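You operate a simulated robot arm through the tools that you are given. There is no shell and no other tool. Be economical: measure what you need, move in short steps, check, and stop when the job is done.

You are at the controls of a simulated two-armed robot. One attempt, no reset.

## Task
Put the folded grey cloth on the top of table 2. Fetch the orange bead and set it on the yellow tile. Pick up the beige carton marked "lids" from the top of table 3 with one hand, pass it to the other hand and put it on the turning stand on table 2. Take the pink cup and put it on the middle of the wooden box. Shut the drawer marked small. Put the orange cup in the bottom of the sink. Take the yellow sponge and leave it in the black basket. Put the cream bead from the top of stack c on the purple tile. Do these in any order. Set down upright: beige carton, pink cup, orange cup.

Only the result counts: the job must be done as asked and must still hold three seconds after the hand-in. Knocking over, shifting, dropping, spilling or breaking anything else fails it. A push-on lid holds only when it is set on centred and level and pressed home; a screw cap is set on level and turned clockwise until tight. Flat cloth is picked up by pressing the open fingertips on it (5 to 10 N) and closing them slowly along it; thin cloth reads only 2 to 8 mm in the jaws.

## Robot
Two 7-joint arms with two-finger grippers on one trunk, on a base that drives. Base frame: it is fixed to the floor where the robot stands at the start and does not move with it; the origin is under the middle of the robot, x ahead of it, y to its left, z up; the surface under the hand at the start is at about z = 760. Lengths are in mm, angles in rad, forces in N, time in s.
The left shoulder is at the start at [78, 151, 963], the right one opposite. With the tool pointing down near the work surface each hand reaches from about 320 to 800 mm from the robot's upright axis, wherever it stands, measured 20 degrees to its own side. Places, roughly: beige carton [750, 3250, 750]; black basket (21x15x8 cm) [-3600, -4300, 200]; bottom of the sink [-4200, 4900, 700]; cream bead (4x4x3 cm) [-1700, 2700, 1300]; drawer marked small [-8400, -400, 800]; folded grey cloth (11x8x3 cm) [500, 100, 800]; middle of the wooden box (18x15 cm) [-5780, 2580, 840]; orange bead (4x4x3 cm) [600, -600, 800]; orange cup (7x7x7 cm) [-5800, -1500, 800]; pink cup (8x8x9 cm) [-5700, 2300, 800]; purple tile [-1750, 2500, 1250]; top of table 2 [-2100, 1200, 800]; turning stand on table 2 [-1800, 200, 800]; yellow sponge (8x5x3 cm) [-5100, -2300, 1000]; yellow tile [500, -1000, 750]. Payload 2.54 kg a hand.
The tool frame of a hand sits at the grasp point between the pads (the TCP): z along the fingers, y along the line on which they close. The tips reach 30 mm beyond it. Largest opening 116 mm; the body of the gripper starts 95 mm behind the TCP.
Orientation is that of the tool frame in the base frame, as a unit quaternion [w, x, y, z]. With the fingers straight down and closing along the base's y, the tool's x points along the base's -x, its y along +y and its z along -z.

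## Interface
- The arms move only by the tool play_rows. It takes "left_series", "right_series" or both (then of equal length, played together; a hand with none holds still); each is a list of rows, each a list of 2 entries, a list of its own where there are three numbers: the shift along the base's x, y, z in units of 30 mm (1.0 is 30 mm), then the turn, a rotation vector about the base's x, y, z in units of 6 degrees (1.0 is 6 degrees). In form: [[[x, y, z], [rx, ry, rz]], ...]. A call has 1 to 12 rows; each row shifts and turns the commanded pose from where the row before left it. "left_claw" and "right_claw" are, for a hand that has rows, the finger opening in mm, from 0 to 116, set as the call begins (left out, the last holds). A call with a number of a shift or a turn outside -1 to 1 is refused whole. Each row takes 0.2 s and may step no farther than 50 mm and 0.15 rad from the row before; otherwise, or with a gripper value out of range, the whole call is refused. A pose out of reach is approached as far as the arm can. The call stops where the force on the tool passes 40 N (or 10 N more than at its start, if that is more) or the arm is blocked; 0.2 s more then pass. The fingers move at their own pace (about 72 mm/s each) and stop on an object; they squeeze with about 34 N. The grip force told is the motor's: it shows also when the fingers shut on nothing. Time passes only in rows, and 0.2 s behind the last, so rows that do not move let the fingers close. The reply holds the time, the measured pose of the TCP, the force on the tool along the base axes, the opening and the grip force, in the units named above and with some noise, with the torque about the TCP (base axes, N m) and any sound that the robot's microphone picked up, and new pictures: "pictures" is both (left out), scene, wrist or none (wrist: the cameras of the hands that moved).
- Cameras (640 x 400 px; columns grow to the right, rows downward): "scene" is now at [156.4, -30.8, 1112.4]; the picture's right is [-0.30, -0.95, 0.00], its down [-0.28, 0.09, -0.96] and it looks along [0.91, -0.29, -0.29] (base axes); focal length 215 px, centre (320, 200). "left" rides on the left gripper at [69, 15, -122] in its tool frame; the picture's right is [-0.21, 0.98, 0.00], its down [-0.83, -0.18, -0.53] and it looks along [-0.52, -0.11, 0.85] (tool axes); focal length 251 px, centre (320, 200). "right" rides on the right gripper at [69, -15, -122] in its tool frame; the picture's right is [0.21, 0.98, 0.00], its down [-0.83, 0.18, -0.53] and it looks along [-0.52, 0.11, 0.85] (tool axes); focal length 251 px, centre (320, 200).
- raise_lower(by): slides the trunk up (or, below 0, down) by that many mm; the arms and the scene camera ride with it, the base frame stays. It gives what a move gives, with no picture.
- drive_base(legs): drives the robot by 1 to 6 legs, each [ahead, left, turn to the left] in mm, mm and rad, along the robot's own axes; the way and the turn of a leg run together, so that a leg with both is an arc; at most 1500 mm and 3.142 rad a leg. The arms and the cameras ride along, it lands a little off, and it stops where it bumps. It gives what a move gives, and a new picture of the scene camera.
- pan_tilt(pan, tilt): turns the head with the scene camera to pan (to the left, within 1.396 rad either way) and tilt (down, from -0.506 to 1.204), counted from straight ahead of the robot. It gives what a move gives, and a new picture of the scene camera.
- pixel_to_xyz(camera, pixels): there is no depth. For up to 12 entries [column, row, z] of the newest picture of that camera ("zoom" is the newest enlarged one), the place [x, y] in the base frame at which the ray of that pixel passes the height z, good to about 2 mm. No time passes.
- zoom(camera, box): a new picture of the part [left, top, right, bottom] of that camera's present view, enlarged. No time passes.
- close_job(): hands the job in; it is judged then, once.

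Work in short steps. Measure before you move; look again where a grasp or a placing could have gone wrong, and mend it. You have 322 turns and 360 pictures in all, those below and enlarged ones among them. Open the grippers and draw the arms clear of the work before you hand the job in, unless the task says otherwise; then end with one line.

The tools are called after "Request:" as name(argument=value, ...) on one line, values as JSON. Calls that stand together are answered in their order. play_rows: Moves the arms, as the interface text tells. Its arguments: {"type":"object","properties":{"left_series":{"type":"array","items":{"type":"array"}},"left_claw":{"type":"number"},"right_series":{"type":"array","items":{"type":"array"}},"right_claw":{"type":"number"},"pictures":{"type":"string","enum":["both","scene","wrist","none"]}},"required":[]} The other tools are called the same way: raise_lower (by) slides the trunk up or down; drive_base (legs) drives the base; pan_tilt (pan, tilt) turns the head that bears the scene camera; pixel_to_xyz (camera, pixels) gives the place at which the rays of pixels pass given heights; zoom (camera, box) takes an enlarged picture of a part of a camera's view; close_job () hands the job in.

At the start:

```text
time: 0.0
left_eef_pos: [333.1, -8.5, 1003.9]
left_tcp_rot: [0.0, 0.0, 1.0, 0.0]
left_contact_force: [-1.1, 0.2, 0.3]
left_ft_torque: [-0.04, 0.02, -0.01]
left_grip_width: 115.9
left_gripper_force: 0.0
right_eef_pos: [362.1, -418.0, 1025.7]
right_tcp_rot: [0.0, 0.001, 1.0, 0.0]
right_contact_force: [0.2, -0.4, 0.3]
right_ft_torque: [-0.05, -0.03, 0.01]
right_grip_width: 116.0
right_gripper_force: 0.1
trunk travel left (down, up): [-200.0, 89.0]
robot x, y, heading: [1.1, -2.1, 0.001]
head pan, tilt: [-0.304, 0.297]
```

scene: 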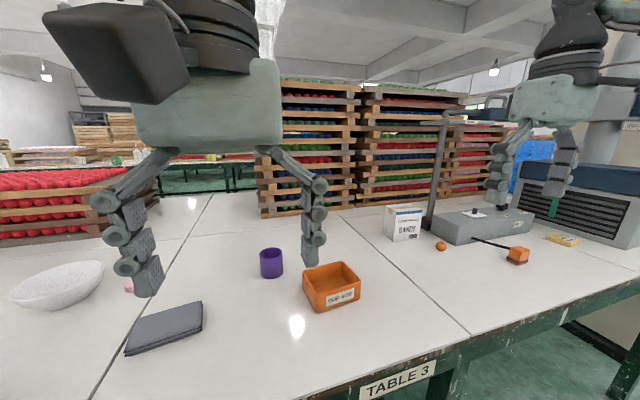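
right: 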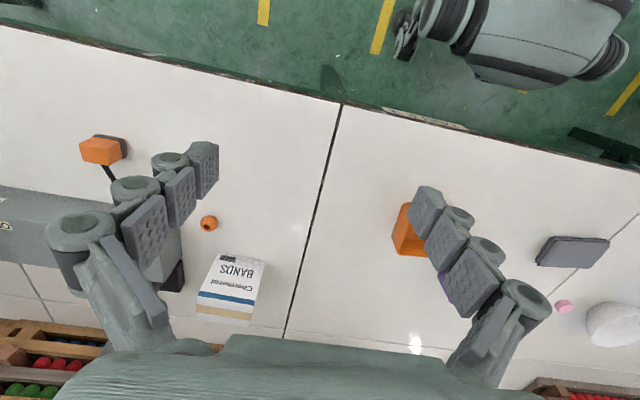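
left: 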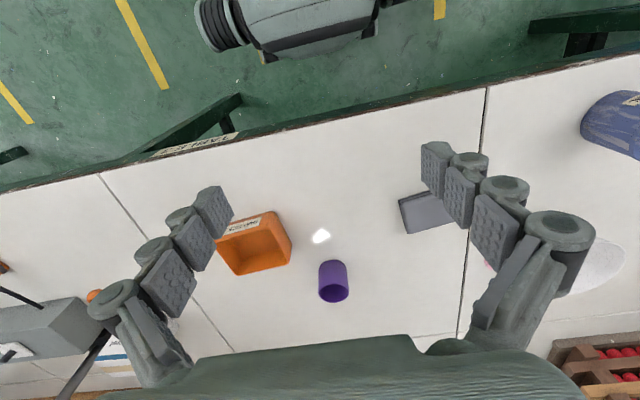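

The scene shows the grey folded cloth near (165,327), the orange bead at (441,246) and the yellow tile at (563,239). I measure these at the table height.

Request:
pixel_to_xyz(camera="scene", pixels=[[165, 327, 780], [125, 352, 760], [202, 302, 780], [441, 246, 775], [563, 239, 765], [203, 320, 765], [128, 345, 780]])

Request:
pixel_to_xyz(camera="right", pixels=[[209, 223, 775], [572, 252, 780], [537, 262, 760], [608, 238, 780], [550, 236, 780], [600, 266, 760]])

Request:
zoom(camera="scene", box=[400, 180, 640, 330])

Request:
zoom(camera="scene", box=[80, 240, 240, 400])

```text
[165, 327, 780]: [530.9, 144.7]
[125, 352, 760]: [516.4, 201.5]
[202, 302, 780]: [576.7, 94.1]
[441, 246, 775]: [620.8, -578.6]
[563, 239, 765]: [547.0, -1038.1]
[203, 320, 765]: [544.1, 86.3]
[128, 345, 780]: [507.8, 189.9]
```

```text
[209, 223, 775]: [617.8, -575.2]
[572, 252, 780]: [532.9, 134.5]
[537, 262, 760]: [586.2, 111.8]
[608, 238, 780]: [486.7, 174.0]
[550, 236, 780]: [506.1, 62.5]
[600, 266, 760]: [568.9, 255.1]
```

```text
2.67 times, centred on (520, 255) of scene
```

zoom: 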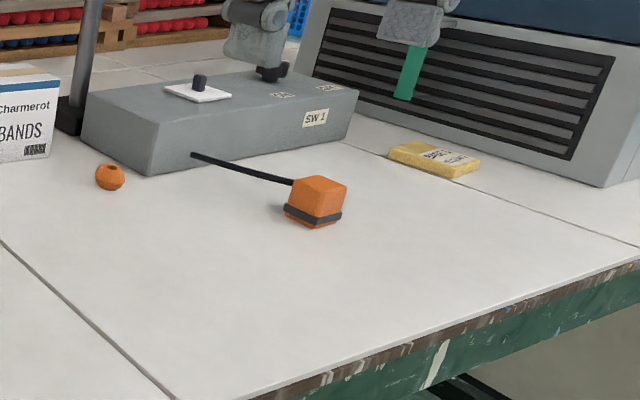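

```text
2.50 times, centred on (160, 320) of scene
```

zoom: 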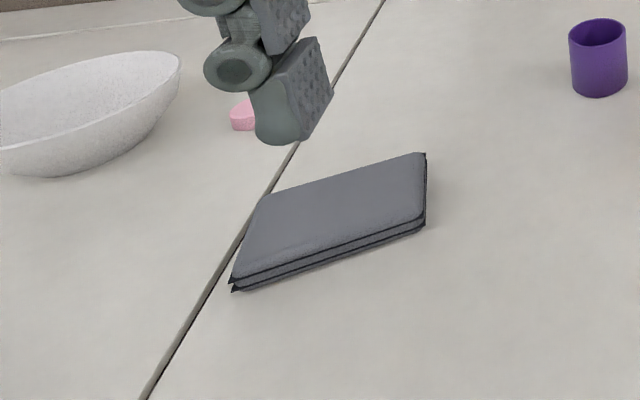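

The cloth is a small folded pad. I measure its corners, taking its top at about z=787.

Request:
pixel_to_xyz(camera="zoom", pixels=[[427, 153, 787], [262, 193, 787], [236, 275, 787], [425, 216, 787], [425, 231, 760], [234, 291, 760], [580, 90, 760], [241, 130, 760]])

Request:
zoom(camera="right", box=[0, 100, 320, 300])

```text
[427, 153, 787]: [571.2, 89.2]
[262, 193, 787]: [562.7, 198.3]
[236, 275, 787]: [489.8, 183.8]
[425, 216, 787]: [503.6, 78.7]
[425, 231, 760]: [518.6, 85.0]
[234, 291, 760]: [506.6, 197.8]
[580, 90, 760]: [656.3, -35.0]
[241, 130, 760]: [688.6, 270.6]
```

```text
2.00 times, centred on (160, 200) of right
```

zoom: 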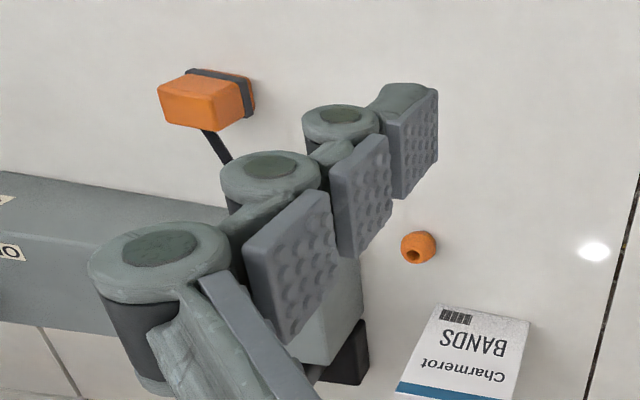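

Next the switch box's near corner at (456,246) and the yellow tile's corners.

Request:
pixel_to_xyz(camera="scene", pixels=[[456, 245.5, 760], [431, 232, 760], [545.6, 239.5, 765], [571, 246.5, 765], [579.5, 239.5, 765], [557, 233, 765], [441, 252, 760], [441, 246, 775]])

Request:
zoom(camera="scene", box=[530, 215, 594, 255])

```text
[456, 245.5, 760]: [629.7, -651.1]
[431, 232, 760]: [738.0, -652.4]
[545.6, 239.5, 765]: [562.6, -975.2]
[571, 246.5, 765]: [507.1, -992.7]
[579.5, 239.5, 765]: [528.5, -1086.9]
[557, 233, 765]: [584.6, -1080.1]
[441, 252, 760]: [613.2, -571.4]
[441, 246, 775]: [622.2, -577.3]
```

```text
10.00 times, centred on (562, 235) of scene
```

zoom: 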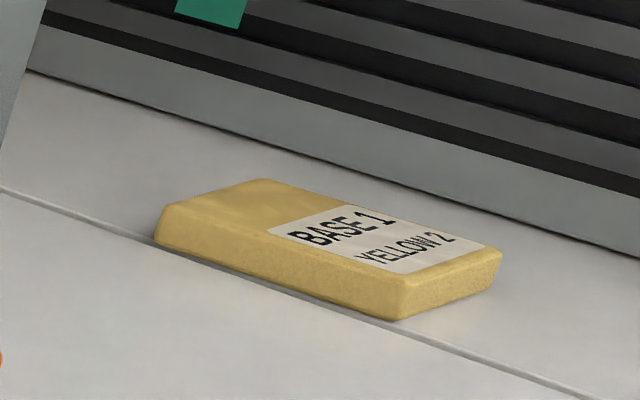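

The lamp pole near (440,170) could be in the way of the right arm. I zoom on it.

Request:
zoom(camera="scene", box=[360, 90, 560, 250])

```text
2.50 times, centred on (460, 170) of scene
```

zoom: 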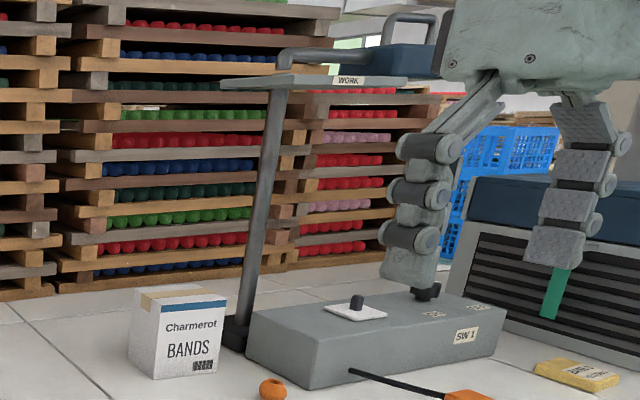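

I locate the pole base and the sign's ends.

Request:
pixel_to_xyz(camera="zoom", pixels=[[237, 345, 760], [232, 345, 770], [275, 92, 1160], [220, 82, 1150], [275, 92, 1150], [405, 82, 1150], [405, 82, 1170]])

```text
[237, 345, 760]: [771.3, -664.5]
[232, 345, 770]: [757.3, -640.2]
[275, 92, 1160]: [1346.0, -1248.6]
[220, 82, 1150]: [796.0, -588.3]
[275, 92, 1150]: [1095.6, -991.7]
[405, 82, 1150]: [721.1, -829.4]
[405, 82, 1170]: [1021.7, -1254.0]
```

The pole is at about (765,-655), clear of the hand. I bring both hands over their targets: left over the cloth, turning -72°, and right over the orange bead.

Request:
play_rows(left_series=[[[0.55, 0.4, -0.25], [0, 0, -1]], [[0.55, 0.4, -0.25], [0, 0, -1]], [[0.55, 0.4, -0.25], [0, 0, -1]], [[0.55, 0.4, -0.25], [0, 0, -1]], [[0.55, 0.4, -0.25], [0, 0, -1]], [[0.55, 0.4, -0.25], [0, 0, -1]], [[0.55, 0.4, -0.25], [0, 0, -1]], [[0.55, 0.4, -0.25], [0, 0, -1]], [[0.55, 0.4, -0.25], [0, 0, -1]], [[0.55, 0.4, -0.25], [0, 0, -1]], [[0.55, 0.4, -0.25], [0, 0, -1]], [[0.55, 0.4, -0.25], [0, 0, -1]]], right_series=[[[0.711, -0.442, -0.45], [0, 0, 0]], [[0.711, -0.442, -0.45], [0, 0, 0]], [[0.711, -0.442, -0.45], [0, 0, 0]], [[0.711, -0.442, -0.45], [0, 0, 0]], [[0.711, -0.442, -0.45], [0, 0, 0]], [[0.711, -0.442, -0.45], [0, 0, 0]], [[0.711, -0.442, -0.45], [0, 0, 0]], [[0.711, -0.442, -0.45], [0, 0, 0]], [[0.711, -0.442, -0.45], [0, 0, 0]], [[0.711, -0.442, -0.45], [0, 0, 0]], [[0.711, -0.442, -0.45], [0, 0, 0]], [[0.711, -0.442, -0.45], [0, 0, 0]]], left_claw=110, right_claw=62, pictures="wrist")

```text
time: 2.6
left_eef_pos: [529.9, 135.6, 913.0]
left_tcp_rot: [0.0, 0.588, 0.808, 0.0]
left_contact_force: [-0.2, 0.6, 0.5]
left_ft_torque: [-0.02, 0.0, 0.0]
left_grip_width: 109.8
left_gripper_force: 0.0
right_eef_pos: [576.1, -496.5, 854.5]
right_tcp_rot: [0.0, 0.002, 1.0, 0.0]
right_contact_force: [0.2, 0.6, 0.5]
right_ft_torque: [0.01, -0.02, 0.01]
right_grip_width: 61.7
right_gripper_force: 0.1
right hand out of reach, approached as far as the arm can: row 8, 9, 10, 11, 12
trunk travel left (down, up): [-200.0, 89.0]
robot x, y, heading: [-0.0, -1.5, 0.004]
head pan, tilt: [-0.304, 0.297]
```

right: 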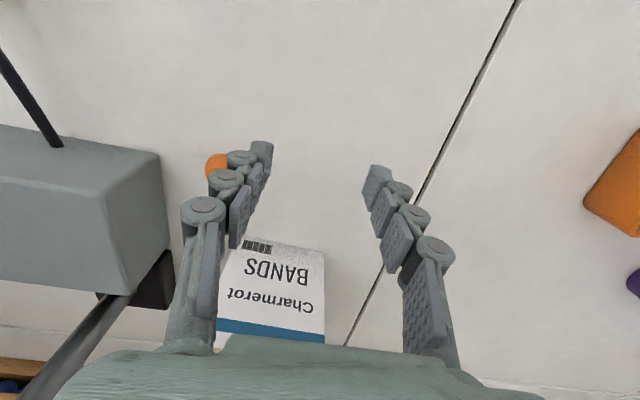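
left: 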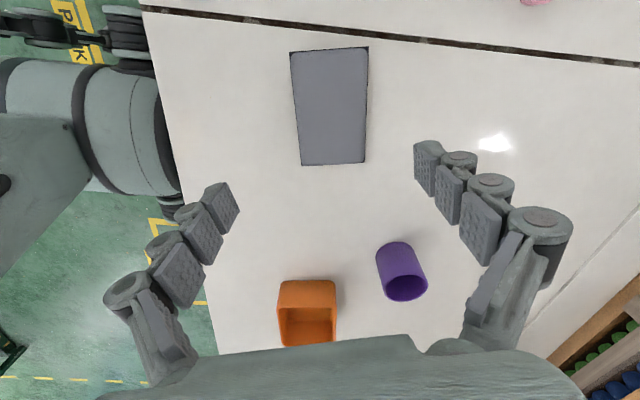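

The right hand fell short, so the bead waits for a drive. The left camera sees the cloth at (290..368, 46..166), so I measure it.

Request:
pixel_to_xyz(camera="left", pixels=[[291, 51, 785], [368, 47, 785], [365, 161, 785], [301, 165, 785]])

```text
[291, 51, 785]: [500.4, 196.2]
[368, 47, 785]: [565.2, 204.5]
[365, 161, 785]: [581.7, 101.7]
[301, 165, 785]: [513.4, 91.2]
```

The cloth centre is about (540,148) with a yaw of 7°. I go down over it with the tips just above the table (TCP at z 795) and then close.

Request:
play_rows(left_series=[[[0.33, 0.42, -0.4], [0, 0, -0.9]], [[0, 0, -0.53], [0, 0, -0.95]], [[0, 0, -0.6], [0, 0, 0]], [[0, 0, -0.6], [0, 0, 0]], [[0, 0, -0.6], [0, 0, 0]], [[0, 0, -0.6], [0, 0, 0]], [[0, 0, -0.4], [0, 0, 0]], [[0, 0, -0.2], [0, 0, 0]]], left_claw=110, pictures="wrist")

```text
time: 4.4
left_eef_pos: [540.6, 147.4, 796.4]
left_tcp_rot: [0.001, 0.664, 0.748, 0.0]
left_contact_force: [0.2, 0.1, -0.2]
left_ft_torque: [0.02, 0.0, 0.01]
left_grip_width: 109.9
left_gripper_force: 0.2
right_eef_pos: [575.7, -495.1, 854.6]
right_tcp_rot: [0.001, 0.001, 1.0, -0.001]
right_contact_force: [0.9, 0.3, 0.6]
right_ft_torque: [0.02, 0.01, 0.01]
right_grip_width: 62.0
right_gripper_force: 0.1
trunk travel left (down, up): [-200.0, 89.0]
robot x, y, heading: [-1.0, -2.4, 0.003]
head pan, tilt: [-0.304, 0.297]
```

left: 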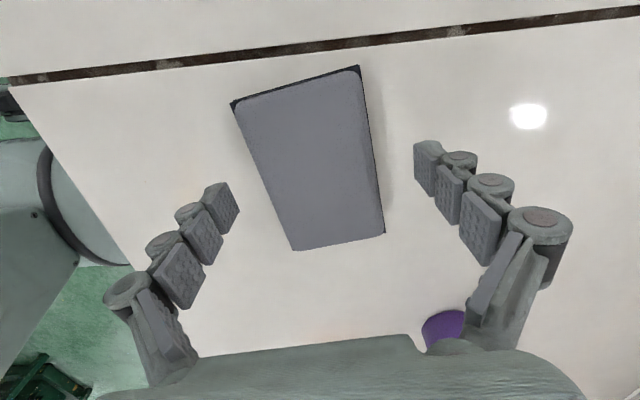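

The fingers are on both sides of the cloth, so I close.

Request:
play_rows(left_series=[[[0, 0, 0], [0, 0, 0]], [[0, 0, 0], [0, 0, 0]], [[0, 0, 0], [0, 0, 0]], [[0, 0, 0], [0, 0, 0]]], left_claw=20, pictures="wrist")

```text
time: 5.4
left_eef_pos: [541.1, 147.8, 796.2]
left_tcp_rot: [0.0, 0.663, 0.748, 0.0]
left_contact_force: [0.4, 0.5, 2.5]
left_ft_torque: [0.0, 0.09, 0.06]
left_grip_width: 69.1
left_gripper_force: 34.6
right_eef_pos: [574.0, -496.8, 854.4]
right_tcp_rot: [0.001, 0.002, 1.0, -0.001]
right_contact_force: [0.7, 0.4, 0.6]
right_ft_torque: [-0.01, 0.0, 0.01]
right_grip_width: 61.9
right_gripper_force: 0.1
trunk travel left (down, up): [-200.0, 89.0]
robot x, y, heading: [-1.0, 4.3, 0.003]
head pan, tilt: [-0.304, 0.297]
```

left: 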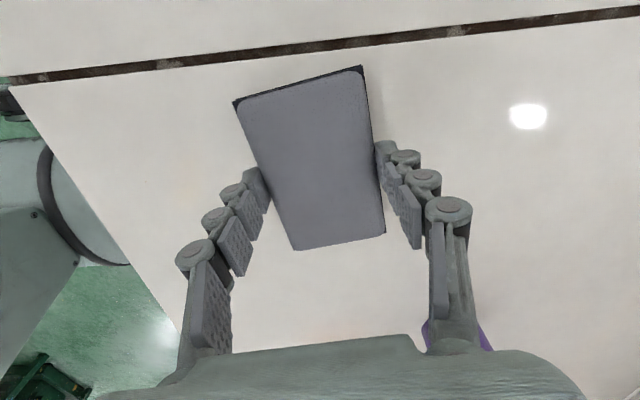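

Gripped at 69 mm. I lift the cloth and raise and draw back the right hand for the drive.

Request:
play_rows(left_series=[[[0, 0, 0.4], [0, 0, 0]], [[0, 0, 0.8], [0, 0, 0]], [[0, 0, 0.9], [0, 0, 0]], [[0, 0, 0.9], [0, 0, 0]], [[0, 0, 0.9], [0, 0, 0]], [[-0.6, 0, 0.9], [0, 0, 0]], [[-0.9, 0, 0.8], [0, 0, 0]], [[-0.9, 0, 0.5], [0, 0, 0]]], right_series=[[[-0.4, 0, 0.3], [0, 0, 0]], [[-0.8, 0, 0.5], [0, 0, 0]], [[-0.8, 0, 0.5], [0, 0, 0]], [[-0.8, 0, 0.5], [0, 0, 0]], [[-0.8, 0, 0.5], [0, 0, 0]], [[-0.5, 0, 0.5], [0, 0, 0]], [[-0.5, 0, 0.5], [0, 0, 0]], [[-0.5, 0, 0.5], [0, 0, 0]]], pictures="scene")

Request:
pan_tilt(pan=-1.2, tilt=0.5)

```text
time: 7.2
left_eef_pos: [469.2, 147.9, 979.8]
left_tcp_rot: [-0.001, 0.663, 0.748, -0.001]
left_contact_force: [-0.1, 0.3, -0.2]
left_ft_torque: [-0.01, 0.04, -0.01]
left_grip_width: 68.9
left_gripper_force: 33.8
right_eef_pos: [422.0, -494.7, 969.6]
right_tcp_rot: [0.0, 0.0, 1.0, 0.0]
right_contact_force: [0.5, -0.5, 0.9]
right_ft_torque: [-0.01, 0.05, 0.04]
right_grip_width: 62.0
right_gripper_force: 0.1
trunk travel left (down, up): [-200.0, 89.0]
robot x, y, heading: [-0.7, 1.4, 0.004]
head pan, tilt: [-0.304, 0.297]
```

scene: 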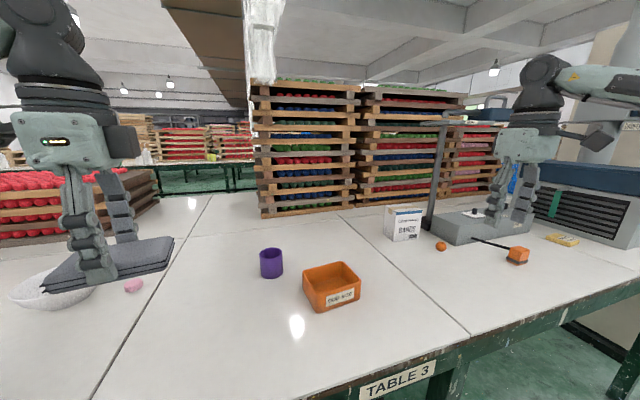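

```text
time: 8.4
left_eef_pos: [469.5, 148.0, 977.9]
left_tcp_rot: [-0.001, 0.663, 0.749, -0.001]
left_contact_force: [0.0, 0.3, -0.6]
left_ft_torque: [0.02, 0.03, -0.01]
left_grip_width: 69.1
left_gripper_force: 34.2
right_eef_pos: [422.2, -494.4, 968.2]
right_tcp_rot: [0.0, 0.0, 1.0, 0.001]
right_contact_force: [1.2, 0.4, 0.5]
right_ft_torque: [-0.01, -0.01, 0.02]
right_grip_width: 61.9
right_gripper_force: 0.1
trunk travel left (down, up): [-200.0, 89.0]
robot x, y, heading: [0.5, -2.0, -0.005]
head pan, tilt: [-1.201, 0.499]
```

scene: 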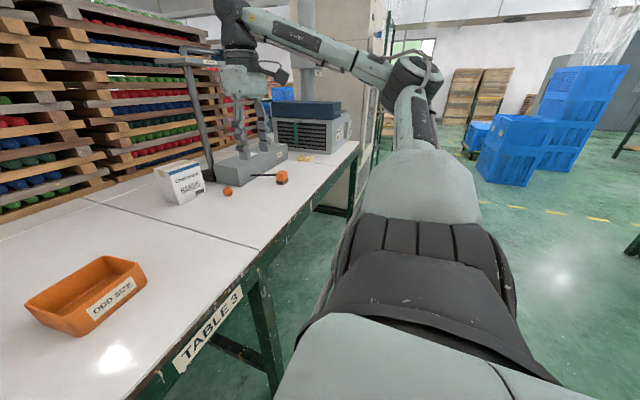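

The floor to the right is free. I drive 540 mm to the right.

Request:
drive_base(legs=[[0, -540, 0]])

Request:
pan_tilt(pan=-0.35, tilt=0.5)

```text
time: 14.1
left_eef_pos: [470.2, -384.6, 978.9]
left_tcp_rot: [-0.001, 0.661, 0.751, 0.001]
left_contact_force: [0.2, -0.8, -0.5]
left_ft_torque: [0.02, 0.0, 0.02]
left_grip_width: 68.7
left_gripper_force: 33.6
right_eef_pos: [426.6, -1026.8, 969.5]
right_tcp_rot: [0.001, -0.002, 1.0, 0.0]
right_contact_force: [0.1, -0.7, 0.0]
right_ft_torque: [-0.03, 0.01, -0.01]
right_grip_width: 62.0
right_gripper_force: 0.0
trunk travel left (down, up): [-200.0, 89.0]
robot x, y, heading: [-1.2, -535.4, 0.003]
head pan, tilt: [-1.201, 0.499]
```

scene: 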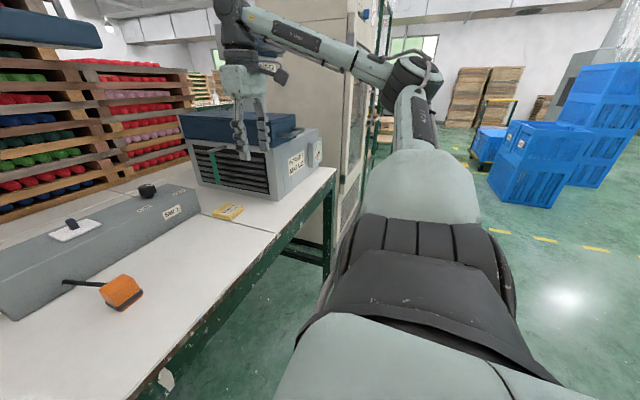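

```text
time: 15.2
left_eef_pos: [469.7, -384.3, 978.1]
left_tcp_rot: [-0.001, 0.662, 0.75, 0.0]
left_contact_force: [-0.8, 0.8, -0.9]
left_ft_torque: [0.02, -0.01, 0.0]
left_grip_width: 68.7
left_gripper_force: 33.9
right_eef_pos: [427.8, -1026.8, 969.0]
right_tcp_rot: [0.001, -0.003, 1.0, -0.001]
right_contact_force: [-0.6, -0.1, 0.1]
right_ft_torque: [0.03, 0.01, -0.05]
right_grip_width: 61.6
right_gripper_force: 0.1
trunk travel left (down, up): [-200.0, 89.0]
robot x, y, heading: [2.1, -536.6, 0.003]
head pan, tilt: [-0.351, 0.499]
```

scene: 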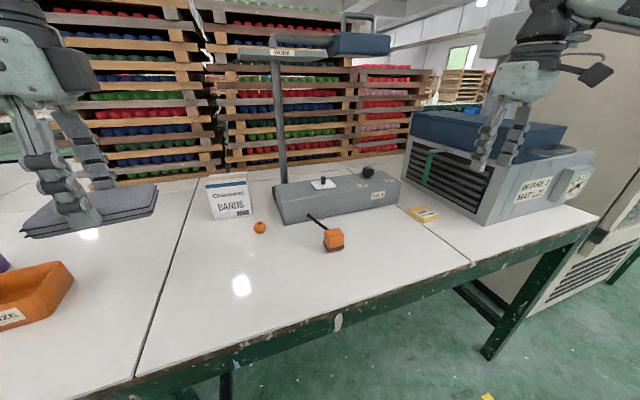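

I measure the bead, tile and heater from the new view.

Request:
zoom(camera="scene", box=[380, 160, 540, 260])

Request:
pixel_to_xyz(camera="scene", pixels=[[259, 227, 775], [484, 224, 760], [402, 183, 760], [407, 210, 770], [424, 221, 770], [439, 214, 770], [421, 206, 770], [333, 250, 760], [323, 234, 790], [345, 247, 770]])

```text
4.00 times, centred on (460, 210) of scene
```

zoom: 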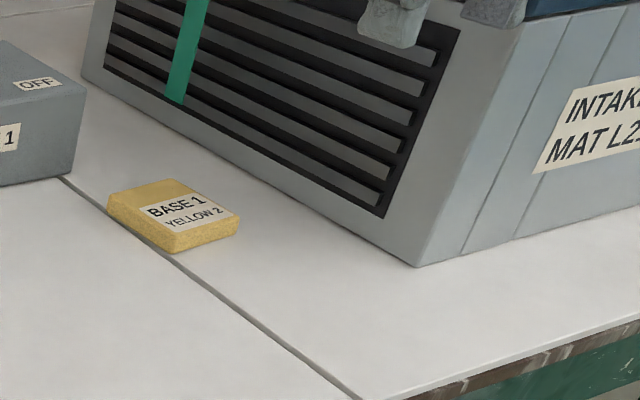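

```text
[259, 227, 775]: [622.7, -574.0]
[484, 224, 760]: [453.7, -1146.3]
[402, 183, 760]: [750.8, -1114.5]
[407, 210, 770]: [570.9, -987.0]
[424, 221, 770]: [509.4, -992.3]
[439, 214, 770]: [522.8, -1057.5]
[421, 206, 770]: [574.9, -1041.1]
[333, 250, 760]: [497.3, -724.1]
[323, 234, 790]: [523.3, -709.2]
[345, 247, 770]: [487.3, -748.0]
```

I refine the tile's corners with the zoomed picture.

Request:
pixel_to_xyz(camera="zoom", pixels=[[108, 194, 775], [172, 238, 775], [240, 221, 775], [177, 180, 775], [108, 212, 760], [174, 254, 760], [239, 236, 760], [418, 266, 760], [85, 80, 760]])

```text
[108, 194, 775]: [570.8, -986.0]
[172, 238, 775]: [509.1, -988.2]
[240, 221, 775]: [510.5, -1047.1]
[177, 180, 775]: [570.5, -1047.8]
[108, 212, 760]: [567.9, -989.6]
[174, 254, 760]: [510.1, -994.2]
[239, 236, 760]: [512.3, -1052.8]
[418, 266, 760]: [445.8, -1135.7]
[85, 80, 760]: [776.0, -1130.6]
```

The tile is 60×60 with its centre at (540,-1017), top about z 775. I move the right hand to above the bead and the left a little aside.

Request:
play_rows(right_series=[[[0.4, 1, 0], [0, 0, 0]], [[0.4, 1, 0], [0, 0, 0]], [[0.4, 1, 0], [0, 0, 0]], [[0.4, 1, 0], [0, 0, 0]], [[0.4, 1, 0], [0, 0, 0]], [[0.4, 1, 0], [0, 0, 0]], [[0.4, 1, 0], [0, 0, 0]], [[0.4, 1, 0], [0, 0, 0]], [[0.4, 1, 0], [0, 0, 0]], [[0.4, 1, 0], [0, 0, 0]], [[0.5, 1, 0], [0, 0, 0]], [[0.5, 1, 0], [0, 0, 0]]], left_series=[[[0, 0.3, 0], [0, 0, 0]], [[0, 0.3, 0], [0, 0, 0]], [[0, 0.3, 0], [0, 0, 0]], [[0, 0.3, 0], [0, 0, 0]], [[0, 0.3, 0], [0, 0, 0]], [[0, 0.3, 0], [0, 0, 0]], [[0, 0.3, 0], [0, 0, 0]], [[0, 0.3, 0], [0, 0, 0]], [[0, 0.3, 0], [0, 0, 0]], [[0, 0.3, 0], [0, 0, 0]], [[0, 0.3, 0], [0, 0, 0]], [[0, 0.3, 0], [0, 0, 0]]], pictures="none")

Request:
play_rows(right_series=[[[0.5, 1, 0], [0, 0, 0]], [[0.5, 1, -0.2], [0, 0, 0]], [[0.2, 1, -0.4], [0, 0, 0]], [[0.1, 0, -0.5], [0, 0, 0]], [[0, 0, -0.7], [0, 0, 0]], [[0, 0, -0.7], [0, 0, 0]]], pictures="wrist")

```text
time: 17.8
left_eef_pos: [468.5, -275.8, 979.0]
left_tcp_rot: [0.0, 0.662, 0.75, 0.0]
left_contact_force: [0.3, 0.6, 0.5]
left_ft_torque: [0.0, -0.01, -0.01]
left_grip_width: 68.8
left_gripper_force: 33.8
right_eef_pos: [566.7, -690.2, 968.5]
right_tcp_rot: [0.0, -0.002, 1.0, 0.0]
right_contact_force: [0.2, 0.4, 0.0]
right_ft_torque: [-0.01, -0.05, -0.01]
right_grip_width: 62.1
right_gripper_force: 0.0
right hand out of reach, approached as far as the arm can: row 12
trunk travel left (down, up): [-200.0, 89.0]
robot x, y, heading: [1.4, -536.5, 0.003]
head pan, tilt: [-0.351, 0.499]
```

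```text
time: 19.2
left_eef_pos: [469.0, -277.2, 979.0]
left_tcp_rot: [0.0, 0.662, 0.749, -0.001]
left_contact_force: [0.8, -0.6, -1.2]
left_ft_torque: [-0.04, 0.03, -0.01]
left_grip_width: 68.7
left_gripper_force: 33.9
right_eef_pos: [570.2, -680.1, 911.4]
right_tcp_rot: [0.0, -0.002, 1.0, 0.0]
right_contact_force: [0.6, 1.0, -0.4]
right_ft_torque: [-0.02, -0.05, 0.02]
right_grip_width: 62.0
right_gripper_force: 0.2
right hand out of reach, approached as far as the arm can: row 1, 2, 3
trunk travel left (down, up): [-200.0, 89.0]
robot x, y, heading: [5.0, -536.2, 0.004]
head pan, tilt: [-0.351, 0.499]
```

right: 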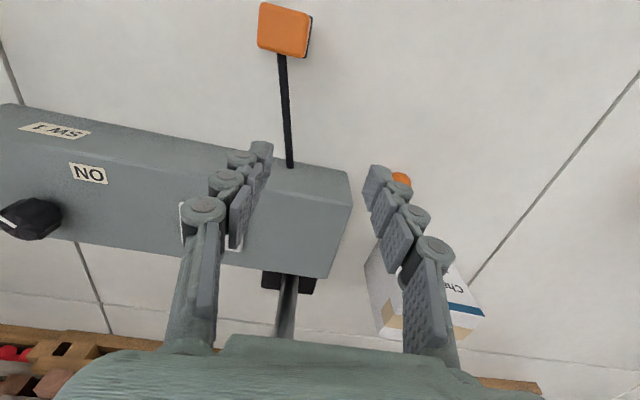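

Reach grows as the hand gets lower. The bead is at (400,180) in the wrist picture, so I go on toward (621,-575) at z 875.

Request:
play_rows(right_series=[[[0.2, 0.7, -0.6], [0, 0, 0]], [[0.3, 0.7, -0.6], [0, 0, 0]], [[0.4, 0.7, 0], [0, 0, 0]], [[0.4, 0.7, 0], [0, 0, 0]], [[0.4, 0.7, 0], [0, 0, 0]]], pictures="wrist")

```text
time: 20.4
left_eef_pos: [468.3, -277.5, 979.7]
left_tcp_rot: [0.0, 0.661, 0.75, -0.001]
left_contact_force: [0.1, -0.1, 0.0]
left_ft_torque: [0.01, -0.02, -0.01]
left_grip_width: 68.6
left_gripper_force: 34.3
right_eef_pos: [564.0, -652.5, 869.8]
right_tcp_rot: [0.001, -0.003, 1.0, 0.001]
right_contact_force: [-0.5, 0.7, -0.4]
right_ft_torque: [-0.03, -0.02, 0.0]
right_grip_width: 62.1
right_gripper_force: 0.2
right hand out of reach, approached as far as the arm can: row 1, 2, 3, 4, 5
trunk travel left (down, up): [-200.0, 89.0]
robot x, y, heading: [2.1, -536.7, 0.004]
head pan, tilt: [-0.351, 0.499]
```

right: 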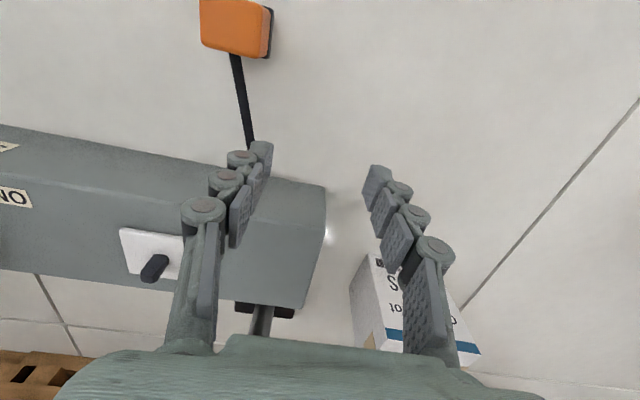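

The reach seems to depend on wrist yaw, since the left arm reached farther with its hand turned. I back up a little and turn the right hand by +72°.

Request:
play_rows(right_series=[[[-0.5, 0, 0.5], [0, 0, 1]], [[-0.5, 0, 0.5], [0, 0, 1]], [[0, 0, 0], [0, 0, 1]], [[0, 0, 0], [0, 0, 1]], [[0, 0, 0], [0, 0, 1]], [[0, 0, 0], [0, 0, 1]], [[0, 0, 0], [0, 0, 1]], [[0, 0, 0], [0, 0, 1]], [[0, 0, 0], [0, 0, 1]], [[0, 0, 0], [0, 0, 1]], [[0, 0, 0], [0, 0, 1]], [[0, 0, 0], [0, 0, 1]]], pictures="none")

Request:
play_rows(right_series=[[[0.4, 0.5, 0], [0, 0, 1]], [[0.5, 0.5, 0], [0, 0, 1]], [[0.5, 0.5, 0], [0, 0, 0]], [[0.5, 0.5, 0], [0, 0, 0]], [[0.5, 0.5, 0], [0, 0, 0]]], pictures="wrist")

```text
time: 23.0
left_eef_pos: [469.3, -276.7, 979.3]
left_tcp_rot: [0.0, 0.661, 0.75, 0.0]
left_contact_force: [-0.3, 0.2, -0.4]
left_ft_torque: [0.02, -0.01, -0.01]
left_grip_width: 68.4
left_gripper_force: 33.9
right_eef_pos: [438.3, -599.2, 899.5]
right_tcp_rot: [0.001, -0.587, 0.81, -0.003]
right_contact_force: [-0.5, -0.3, -0.3]
right_ft_torque: [0.01, 0.03, -0.01]
right_grip_width: 62.2
right_gripper_force: 0.1
right hand out of reach, approached as far as the arm can: row 9, 10, 11, 12
trunk travel left (down, up): [-200.0, 89.0]
robot x, y, heading: [0.5, -533.3, 0.008]
head pan, tilt: [-0.351, 0.499]
```

```text
time: 24.2
left_eef_pos: [468.0, -276.4, 979.8]
left_tcp_rot: [0.0, 0.661, 0.75, 0.001]
left_contact_force: [-0.6, 0.5, 0.4]
left_ft_torque: [-0.01, 0.0, -0.04]
left_grip_width: 68.6
left_gripper_force: 34.0
right_eef_pos: [366.7, -586.2, 888.8]
right_tcp_rot: [0.0, -0.67, 0.742, -0.001]
right_contact_force: [-0.3, 0.2, 0.4]
right_ft_torque: [-0.02, 0.03, -0.02]
right_grip_width: 61.8
right_gripper_force: 0.1
right hand out of reach, approached as far as the arm can: row 1, 2, 3, 4, 5
trunk travel left (down, up): [-200.0, 89.0]
robot x, y, heading: [0.3, -535.6, 0.004]
head pan, tilt: [-0.351, 0.499]
```

right: 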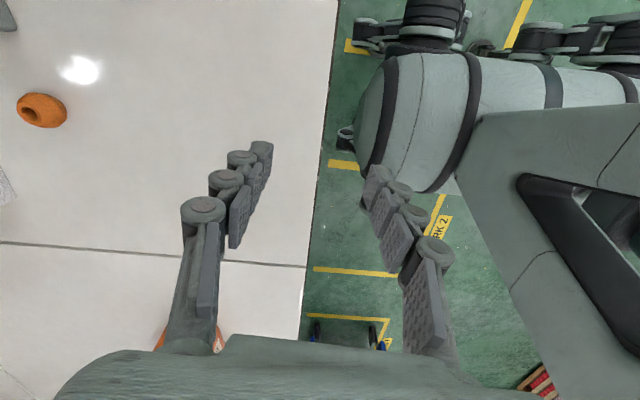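

Turning that way makes it worse. I turn back the other way, toward negative yaw.

Request:
play_rows(right_series=[[[0.3, -0.3, 0.2], [0, 0, -1]], [[0.3, -0.3, 0.2], [0, 0, -1]], [[0.3, -0.3, 0], [0, 0, -1]], [[0.3, -0.3, 0], [0, 0, -1]], [[0.3, 0, 0], [0, 0, -1]], [[0.3, 0, 0], [0, 0, -1]], [[0.3, 0, 0], [0, 0, -1]], [[0.3, 0, 0], [0, 0, -1]], [[0.3, 0, 0], [0, 0, -1]], [[0.3, 0, 0], [0, 0, -1]], [[0.3, 0, 0], [0, 0, -1]], [[0.3, 0, 0], [0, 0, -1]]], pictures="none")

Request:
play_rows(right_series=[[[0.3, 0, 0], [0, 0, -1]], [[0.3, 0, 0], [0, 0, -1]], [[0.3, 0, 0], [0, 0, -1]], [[0.3, 0, 0], [0, 0, -1]], [[0.3, 0.2, 0], [0, 0, -1]], [[0.3, 0.2, 0], [0, 0, -1]], [[0.3, 0.2, 0], [0, 0, -1]], [[0.3, 0.2, 0], [0, 0, -1]]], pictures="wrist")

```text
time: 26.8
left_eef_pos: [469.4, -276.9, 977.0]
left_tcp_rot: [0.0, 0.661, 0.75, 0.0]
left_contact_force: [-0.8, -0.1, -0.9]
left_ft_torque: [-0.03, -0.04, -0.02]
left_grip_width: 68.7
left_gripper_force: 33.9
right_eef_pos: [476.5, -622.1, 899.7]
right_tcp_rot: [0.0, -0.106, 0.994, 0.0]
right_contact_force: [-0.1, -1.0, 0.0]
right_ft_torque: [0.01, 0.01, 0.01]
right_grip_width: 61.9
right_gripper_force: 0.1
trunk travel left (down, up): [-200.0, 89.0]
robot x, y, heading: [6.1, -534.3, 0.008]
head pan, tilt: [-0.351, 0.499]
```

```text
time: 28.6
left_eef_pos: [468.3, -276.0, 979.1]
left_tcp_rot: [0.0, 0.661, 0.75, 0.0]
left_contact_force: [-0.3, 0.5, -0.7]
left_ft_torque: [-0.01, -0.04, -0.03]
left_grip_width: 68.8
left_gripper_force: 34.4
right_eef_pos: [529.5, -636.7, 921.8]
right_tcp_rot: [0.001, 0.232, 0.973, 0.001]
right_contact_force: [-0.3, 0.2, 0.2]
right_ft_torque: [0.0, 0.01, -0.01]
right_grip_width: 61.9
right_gripper_force: 0.1
right hand out of reach, approached as far as the arm can: row 4, 5, 6, 7, 8
trunk travel left (down, up): [-200.0, 89.0]
robot x, y, heading: [0.5, -538.7, 0.001]
head pan, tilt: [-0.351, 0.499]
```

right: 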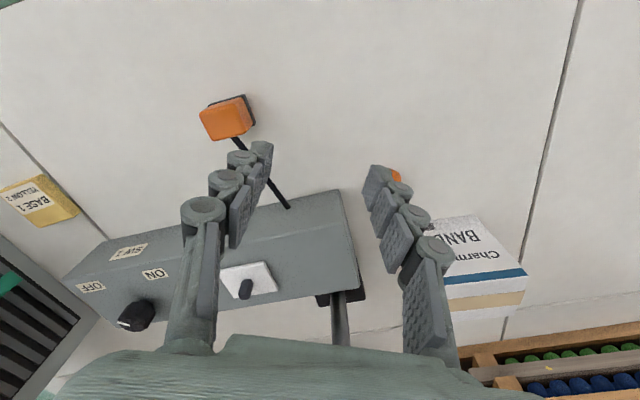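

Reach is best about 20° to the hand's own side, so I drive 190 mm back to the left. That puts the bead there.

Request:
drive_base(legs=[[0, 190, 0]])

Request:
play_rows(right_series=[[[0.2, -0.3, -0.2], [0, 0, 0.5]], [[0.2, -0.6, -0.2], [0, 0, 1]], [[0.2, -0.6, -0.2], [0, 0, 1]], [[0.4, -0.6, -0.2], [0, 0, 1]], [[0.4, -0.6, -0.2], [0, 0, 1]], [[0.4, -0.6, -0.2], [0, 0, 0]], [[0.4, -0.6, -0.2], [0, 0, 0]], [[0.5, -0.6, 0], [0, 0, 0]]], pictures="wrist")

```text
time: 31.1
left_eef_pos: [465.8, -87.3, 978.1]
left_tcp_rot: [0.0, 0.661, 0.751, 0.0]
left_contact_force: [0.0, -0.4, -0.8]
left_ft_torque: [0.01, -0.03, 0.0]
left_grip_width: 68.9
left_gripper_force: 34.0
right_eef_pos: [526.5, -445.9, 922.9]
right_tcp_rot: [0.0, 0.23, 0.973, 0.002]
right_contact_force: [-0.4, 0.8, 0.0]
right_ft_torque: [-0.03, 0.01, 0.0]
right_grip_width: 62.1
right_gripper_force: 0.1
trunk travel left (down, up): [-200.0, 89.0]
robot x, y, heading: [1.1, -349.8, 0.008]
head pan, tilt: [-0.351, 0.499]
```

scene: 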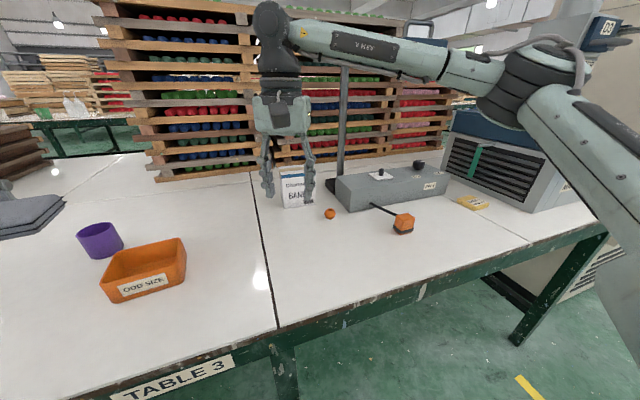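

```text
time: 32.9
left_eef_pos: [467.4, -88.3, 978.8]
left_tcp_rot: [0.0, 0.66, 0.751, 0.0]
left_contact_force: [0.0, 0.1, -0.4]
left_ft_torque: [0.0, 0.0, 0.03]
left_grip_width: 68.7
left_gripper_force: 34.4
right_eef_pos: [607.1, -582.6, 879.4]
right_tcp_rot: [0.001, -0.002, 1.0, 0.001]
right_contact_force: [-0.4, 0.8, 0.0]
right_ft_torque: [0.0, -0.01, -0.01]
right_grip_width: 61.8
right_gripper_force: 0.1
trunk travel left (down, up): [-200.0, 89.0]
robot x, y, heading: [1.5, -350.5, 0.01]
head pan, tilt: [-0.351, 0.499]
```

right: 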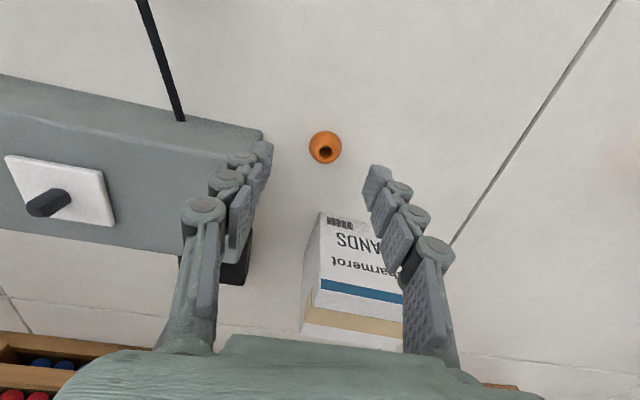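

Reached. I measure the bead at (325,147).

Request:
pixel_to_xyz(camera="right", pixels=[[325, 147, 775], [325, 150, 790], [325, 212, 850], [322, 215, 845], [322, 310, 845]])

```text
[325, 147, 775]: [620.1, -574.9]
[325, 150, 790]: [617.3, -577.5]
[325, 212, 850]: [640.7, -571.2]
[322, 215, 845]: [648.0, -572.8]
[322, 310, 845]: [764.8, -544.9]
```

The bead is at (620,-575), and the BANDS box starts at about x 706, so it is clear. I descend.

Request:
play_rows(right_series=[[[0.43, 0.24, -0.3], [0, 0, 0]], [[0, 0, -0.6], [0, 0, 0]], [[0, 0, -0.6], [0, 0, 0]], [[0, 0, -0.6], [0, 0, 0]], [[0, 0, -0.5], [0, 0, 0]], [[0, 0, -0.26], [0, 0, 0]]], pictures="wrist")

```text
time: 34.2
left_eef_pos: [467.8, -86.6, 978.6]
left_tcp_rot: [0.0, 0.66, 0.751, -0.001]
left_contact_force: [0.2, 0.4, 0.2]
left_ft_torque: [0.01, -0.01, 0.02]
left_grip_width: 68.8
left_gripper_force: 34.2
right_eef_pos: [621.8, -573.9, 794.0]
right_tcp_rot: [0.0, -0.004, 1.0, 0.002]
right_contact_force: [0.1, 0.1, 0.4]
right_ft_torque: [0.01, 0.02, 0.02]
right_grip_width: 62.0
right_gripper_force: 0.1
trunk travel left (down, up): [-200.0, 89.0]
robot x, y, heading: [-1.4, -347.2, 0.01]
head pan, tilt: [-0.351, 0.499]
```

right: 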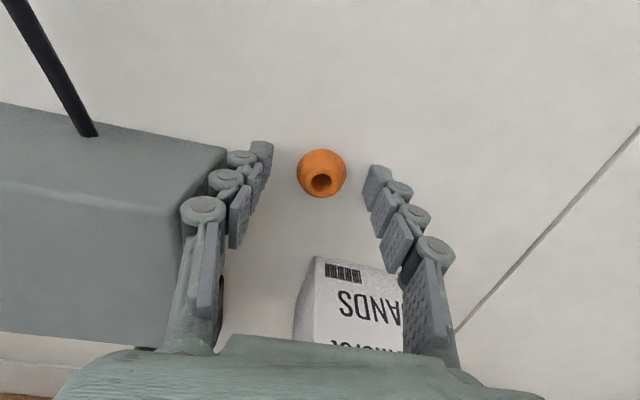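

The bead sits exactly between the fingertips. I close.

Request:
play_rows(right_series=[[[0, 0, 0], [0, 0, 0]], [[0, 0, 0], [0, 0, 0]], [[0, 0, 0], [0, 0, 0]]], right_claw=10, pictures="none")

Request:
play_rows(right_series=[[[0, 0, 0.3], [0, 0, 0]], [[0, 0, 0.6], [0, 0, 0]], [[0, 0, 0.8], [0, 0, 0]], [[0, 0, 0.9], [0, 0, 0]], [[-0.4, -0.4, 0.8], [0, 0, 0]], [[-0.4, -0.5, 0.5], [0, 0, 0]], [[-0.5, -0.5, 0.3], [0, 0, 0]]], pictures="wrist")

```text
time: 35.0
left_eef_pos: [467.2, -88.2, 979.2]
left_tcp_rot: [0.0, 0.66, 0.752, 0.0]
left_contact_force: [-0.4, -0.2, -0.8]
left_ft_torque: [-0.01, 0.0, 0.01]
left_grip_width: 68.5
left_gripper_force: 33.8
right_eef_pos: [621.6, -576.0, 795.4]
right_tcp_rot: [0.0, -0.003, 1.0, 0.002]
right_contact_force: [-0.5, 0.0, -0.4]
right_ft_torque: [-0.01, -0.02, 0.0]
right_grip_width: 28.6
right_gripper_force: 34.1
trunk travel left (down, up): [-200.0, 89.0]
robot x, y, heading: [0.0, -347.6, 0.009]
head pan, tilt: [-0.351, 0.499]
```

```text
time: 36.6
left_eef_pos: [465.7, -90.0, 978.8]
left_tcp_rot: [0.0, 0.66, 0.751, 0.0]
left_contact_force: [-0.6, -0.6, -0.3]
left_ft_torque: [0.0, 0.02, -0.01]
left_grip_width: 68.3
left_gripper_force: 34.5
right_eef_pos: [579.7, -617.5, 918.7]
right_tcp_rot: [0.0, -0.004, 1.0, 0.002]
right_contact_force: [-0.7, -0.2, -0.7]
right_ft_torque: [-0.01, -0.01, 0.0]
right_grip_width: 28.1
right_gripper_force: 34.1
trunk travel left (down, up): [-200.0, 89.0]
robot x, y, heading: [0.4, -344.8, 0.011]
head pan, tilt: [-0.351, 0.499]
```

right: 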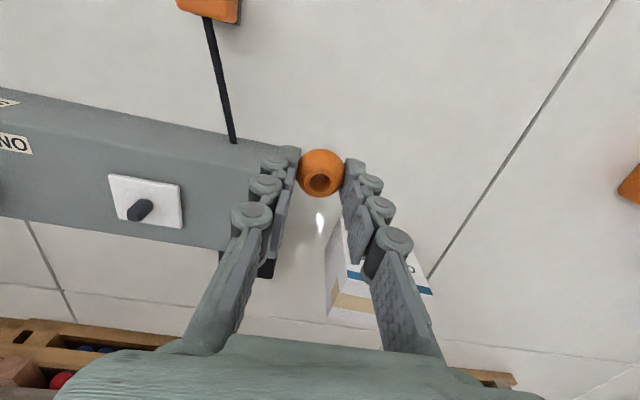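

The bead is held. I drive 345 mm to the right toward the tile, with the bead carried above the switch box.

Request:
drive_base(legs=[[0, -345, 0]])

Request:
play_rows(right_series=[[[0, 0, 0], [0, 0, 0]]], pictures="wrist")

```text
time: 40.5
left_eef_pos: [471.2, -434.5, 979.2]
left_tcp_rot: [0.0, 0.664, 0.747, 0.0]
left_contact_force: [-0.2, -0.1, 0.4]
left_ft_torque: [-0.01, 0.03, -0.01]
left_grip_width: 68.9
left_gripper_force: 33.7
right_eef_pos: [580.1, -966.4, 919.2]
right_tcp_rot: [0.0, 0.001, 1.0, 0.002]
right_contact_force: [0.4, 0.6, 0.3]
right_ft_torque: [0.01, -0.03, 0.01]
right_grip_width: 28.2
right_gripper_force: 34.0
trunk travel left (down, up): [-200.0, 89.0]
robot x, y, heading: [0.8, -690.7, -0.001]
head pan, tilt: [-0.351, 0.499]
```

scene: 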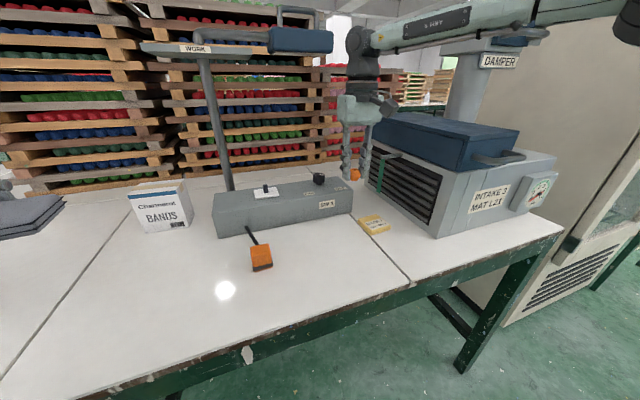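

```text
time: 40.9
left_eef_pos: [470.1, -435.7, 978.6]
left_tcp_rot: [-0.001, 0.664, 0.748, 0.0]
left_contact_force: [0.1, 0.4, -0.9]
left_ft_torque: [0.0, -0.02, 0.02]
left_grip_width: 68.7
left_gripper_force: 34.0
right_eef_pos: [581.1, -964.9, 918.9]
right_tcp_rot: [0.0, 0.0, 1.0, 0.001]
right_contact_force: [-0.1, 0.3, -0.5]
right_ft_torque: [-0.02, -0.02, 0.02]
right_grip_width: 28.3
right_gripper_force: 34.0
trunk travel left (down, up): [-200.0, 89.0]
robot x, y, heading: [1.8, -693.5, 0.001]
head pan, tilt: [-0.351, 0.499]
```

right: 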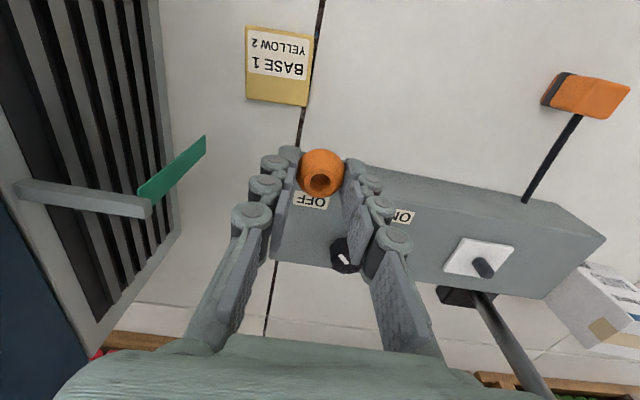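

A green flag on a lever sticks out from the heater at (170,170), so I must stay clear of it. I measure the tile, the flag and the box's end.

Request:
pixel_to_xyz(camera="right", pixels=[[247, 28, 772], [315, 33, 772], [308, 101, 772], [247, 95, 772], [205, 138, 800], [205, 138, 900], [148, 200, 900], [148, 200, 950], [272, 258, 820]])

Request:
zoom(camera="scene", box=[320, 110, 480, 250])

```text
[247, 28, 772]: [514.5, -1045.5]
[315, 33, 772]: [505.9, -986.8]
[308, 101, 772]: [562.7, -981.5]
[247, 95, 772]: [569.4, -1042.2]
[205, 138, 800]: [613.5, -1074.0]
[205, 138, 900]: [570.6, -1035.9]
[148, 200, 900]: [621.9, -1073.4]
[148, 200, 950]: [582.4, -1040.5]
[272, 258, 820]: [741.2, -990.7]
```

```text
2.86 times, centred on (400, 180) of scene
```

zoom: 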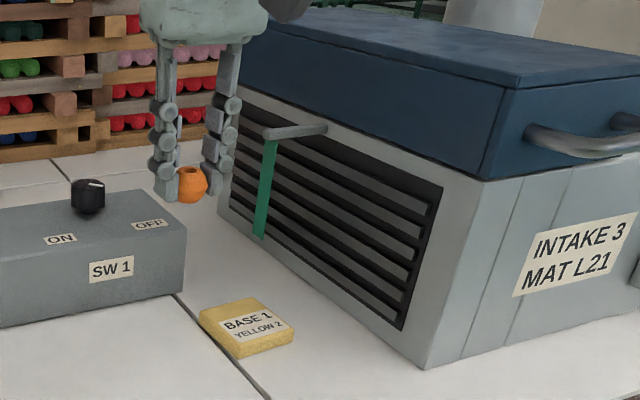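

I find the lever's free end from the second view.

Request:
pixel_to_xyz(camera="zoom", pixels=[[268, 133, 880], [268, 133, 900], [268, 133, 920], [268, 133, 940], [259, 238, 780], [259, 238, 800], [259, 238, 820]])

Request:
pixel_to_xyz(camera="right", pixels=[[150, 210, 880], [150, 210, 900], [150, 210, 920], [205, 138, 780], [205, 138, 820]])

```text
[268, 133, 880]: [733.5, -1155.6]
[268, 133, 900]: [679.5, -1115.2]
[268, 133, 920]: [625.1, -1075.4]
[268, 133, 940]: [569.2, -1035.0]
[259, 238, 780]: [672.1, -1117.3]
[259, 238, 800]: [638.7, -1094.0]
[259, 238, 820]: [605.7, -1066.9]
```

```text
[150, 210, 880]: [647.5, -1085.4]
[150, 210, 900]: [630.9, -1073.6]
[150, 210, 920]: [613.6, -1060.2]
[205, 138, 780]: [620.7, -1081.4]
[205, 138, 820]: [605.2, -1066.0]
```

The flag is at about x 610, y −1067, so I first pull back in x, then go over the tile at (536,-1010) and down to just above it.

Request:
play_rows(right_series=[[[-0.8, 0, 0], [0, 0, 0]], [[-0.7, 0, 0], [0, 0, 0]], [[0, -0.8, 0], [0, 0, 0]], [[0, -0.75, 0], [0, 0, 0]], [[0, 0, -0.8], [0, 0, 0]], [[0, 0, -0.8], [0, 0, 0]], [[0, 0, -0.8], [0, 0, 0]], [[0, 0, -0.6], [0, 0, 0]], [[0, 0, -0.3], [0, 0, 0]]], pictures="both")

```text
time: 42.9
left_eef_pos: [469.7, -435.9, 979.1]
left_tcp_rot: [0.0, 0.664, 0.748, 0.001]
left_contact_force: [-0.1, 0.5, -0.4]
left_ft_torque: [0.0, 0.0, -0.02]
left_grip_width: 68.7
left_gripper_force: 34.0
right_eef_pos: [534.6, -1011.2, 820.2]
right_tcp_rot: [0.0, 0.001, 1.0, 0.001]
right_contact_force: [0.0, 0.5, -0.3]
right_ft_torque: [-0.01, 0.0, -0.01]
right_grip_width: 28.5
right_gripper_force: 34.1
trunk travel left (down, up): [-200.0, 89.0]
robot x, y, heading: [1.5, -692.6, -0.002]
head pan, tilt: [-0.351, 0.499]
```

scene: 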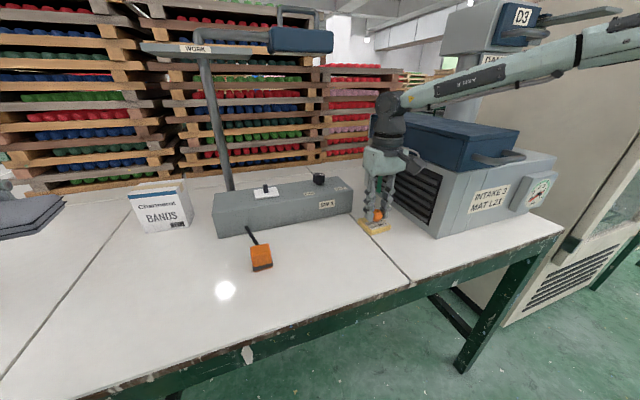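
right: 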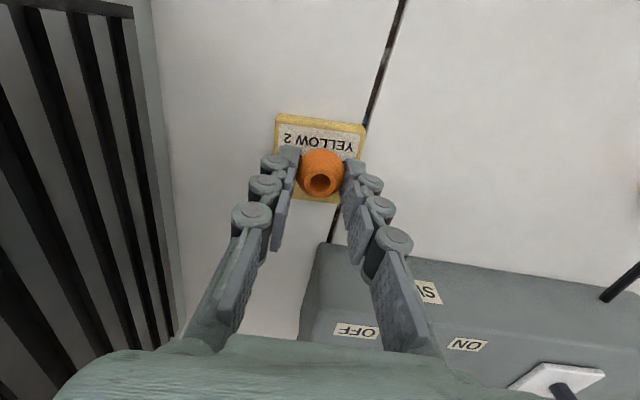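

Lined up over the tile. I lower in small steps until contact shows.

Request:
play_rows(right_series=[[[0, 0, -0.12], [0, 0, 0]], [[0, 0, -0.08], [0, 0, 0]], [[0, 0, -0.07], [0, 0, 0]]], pictures="none")

```text
time: 43.7
left_eef_pos: [469.3, -436.1, 978.6]
left_tcp_rot: [0.0, 0.664, 0.748, 0.0]
left_contact_force: [0.0, -1.7, -0.9]
left_ft_torque: [0.0, -0.03, 0.01]
left_grip_width: 69.1
left_gripper_force: 34.0
right_eef_pos: [535.1, -1012.2, 812.0]
right_tcp_rot: [0.0, 0.001, 1.0, 0.002]
right_contact_force: [-0.4, -0.5, -0.5]
right_ft_torque: [-0.03, 0.01, 0.0]
right_grip_width: 28.6
right_gripper_force: 34.0
trunk travel left (down, up): [-200.0, 89.0]
robot x, y, heading: [-0.4, -691.2, -0.004]
head pan, tilt: [-0.351, 0.499]
```

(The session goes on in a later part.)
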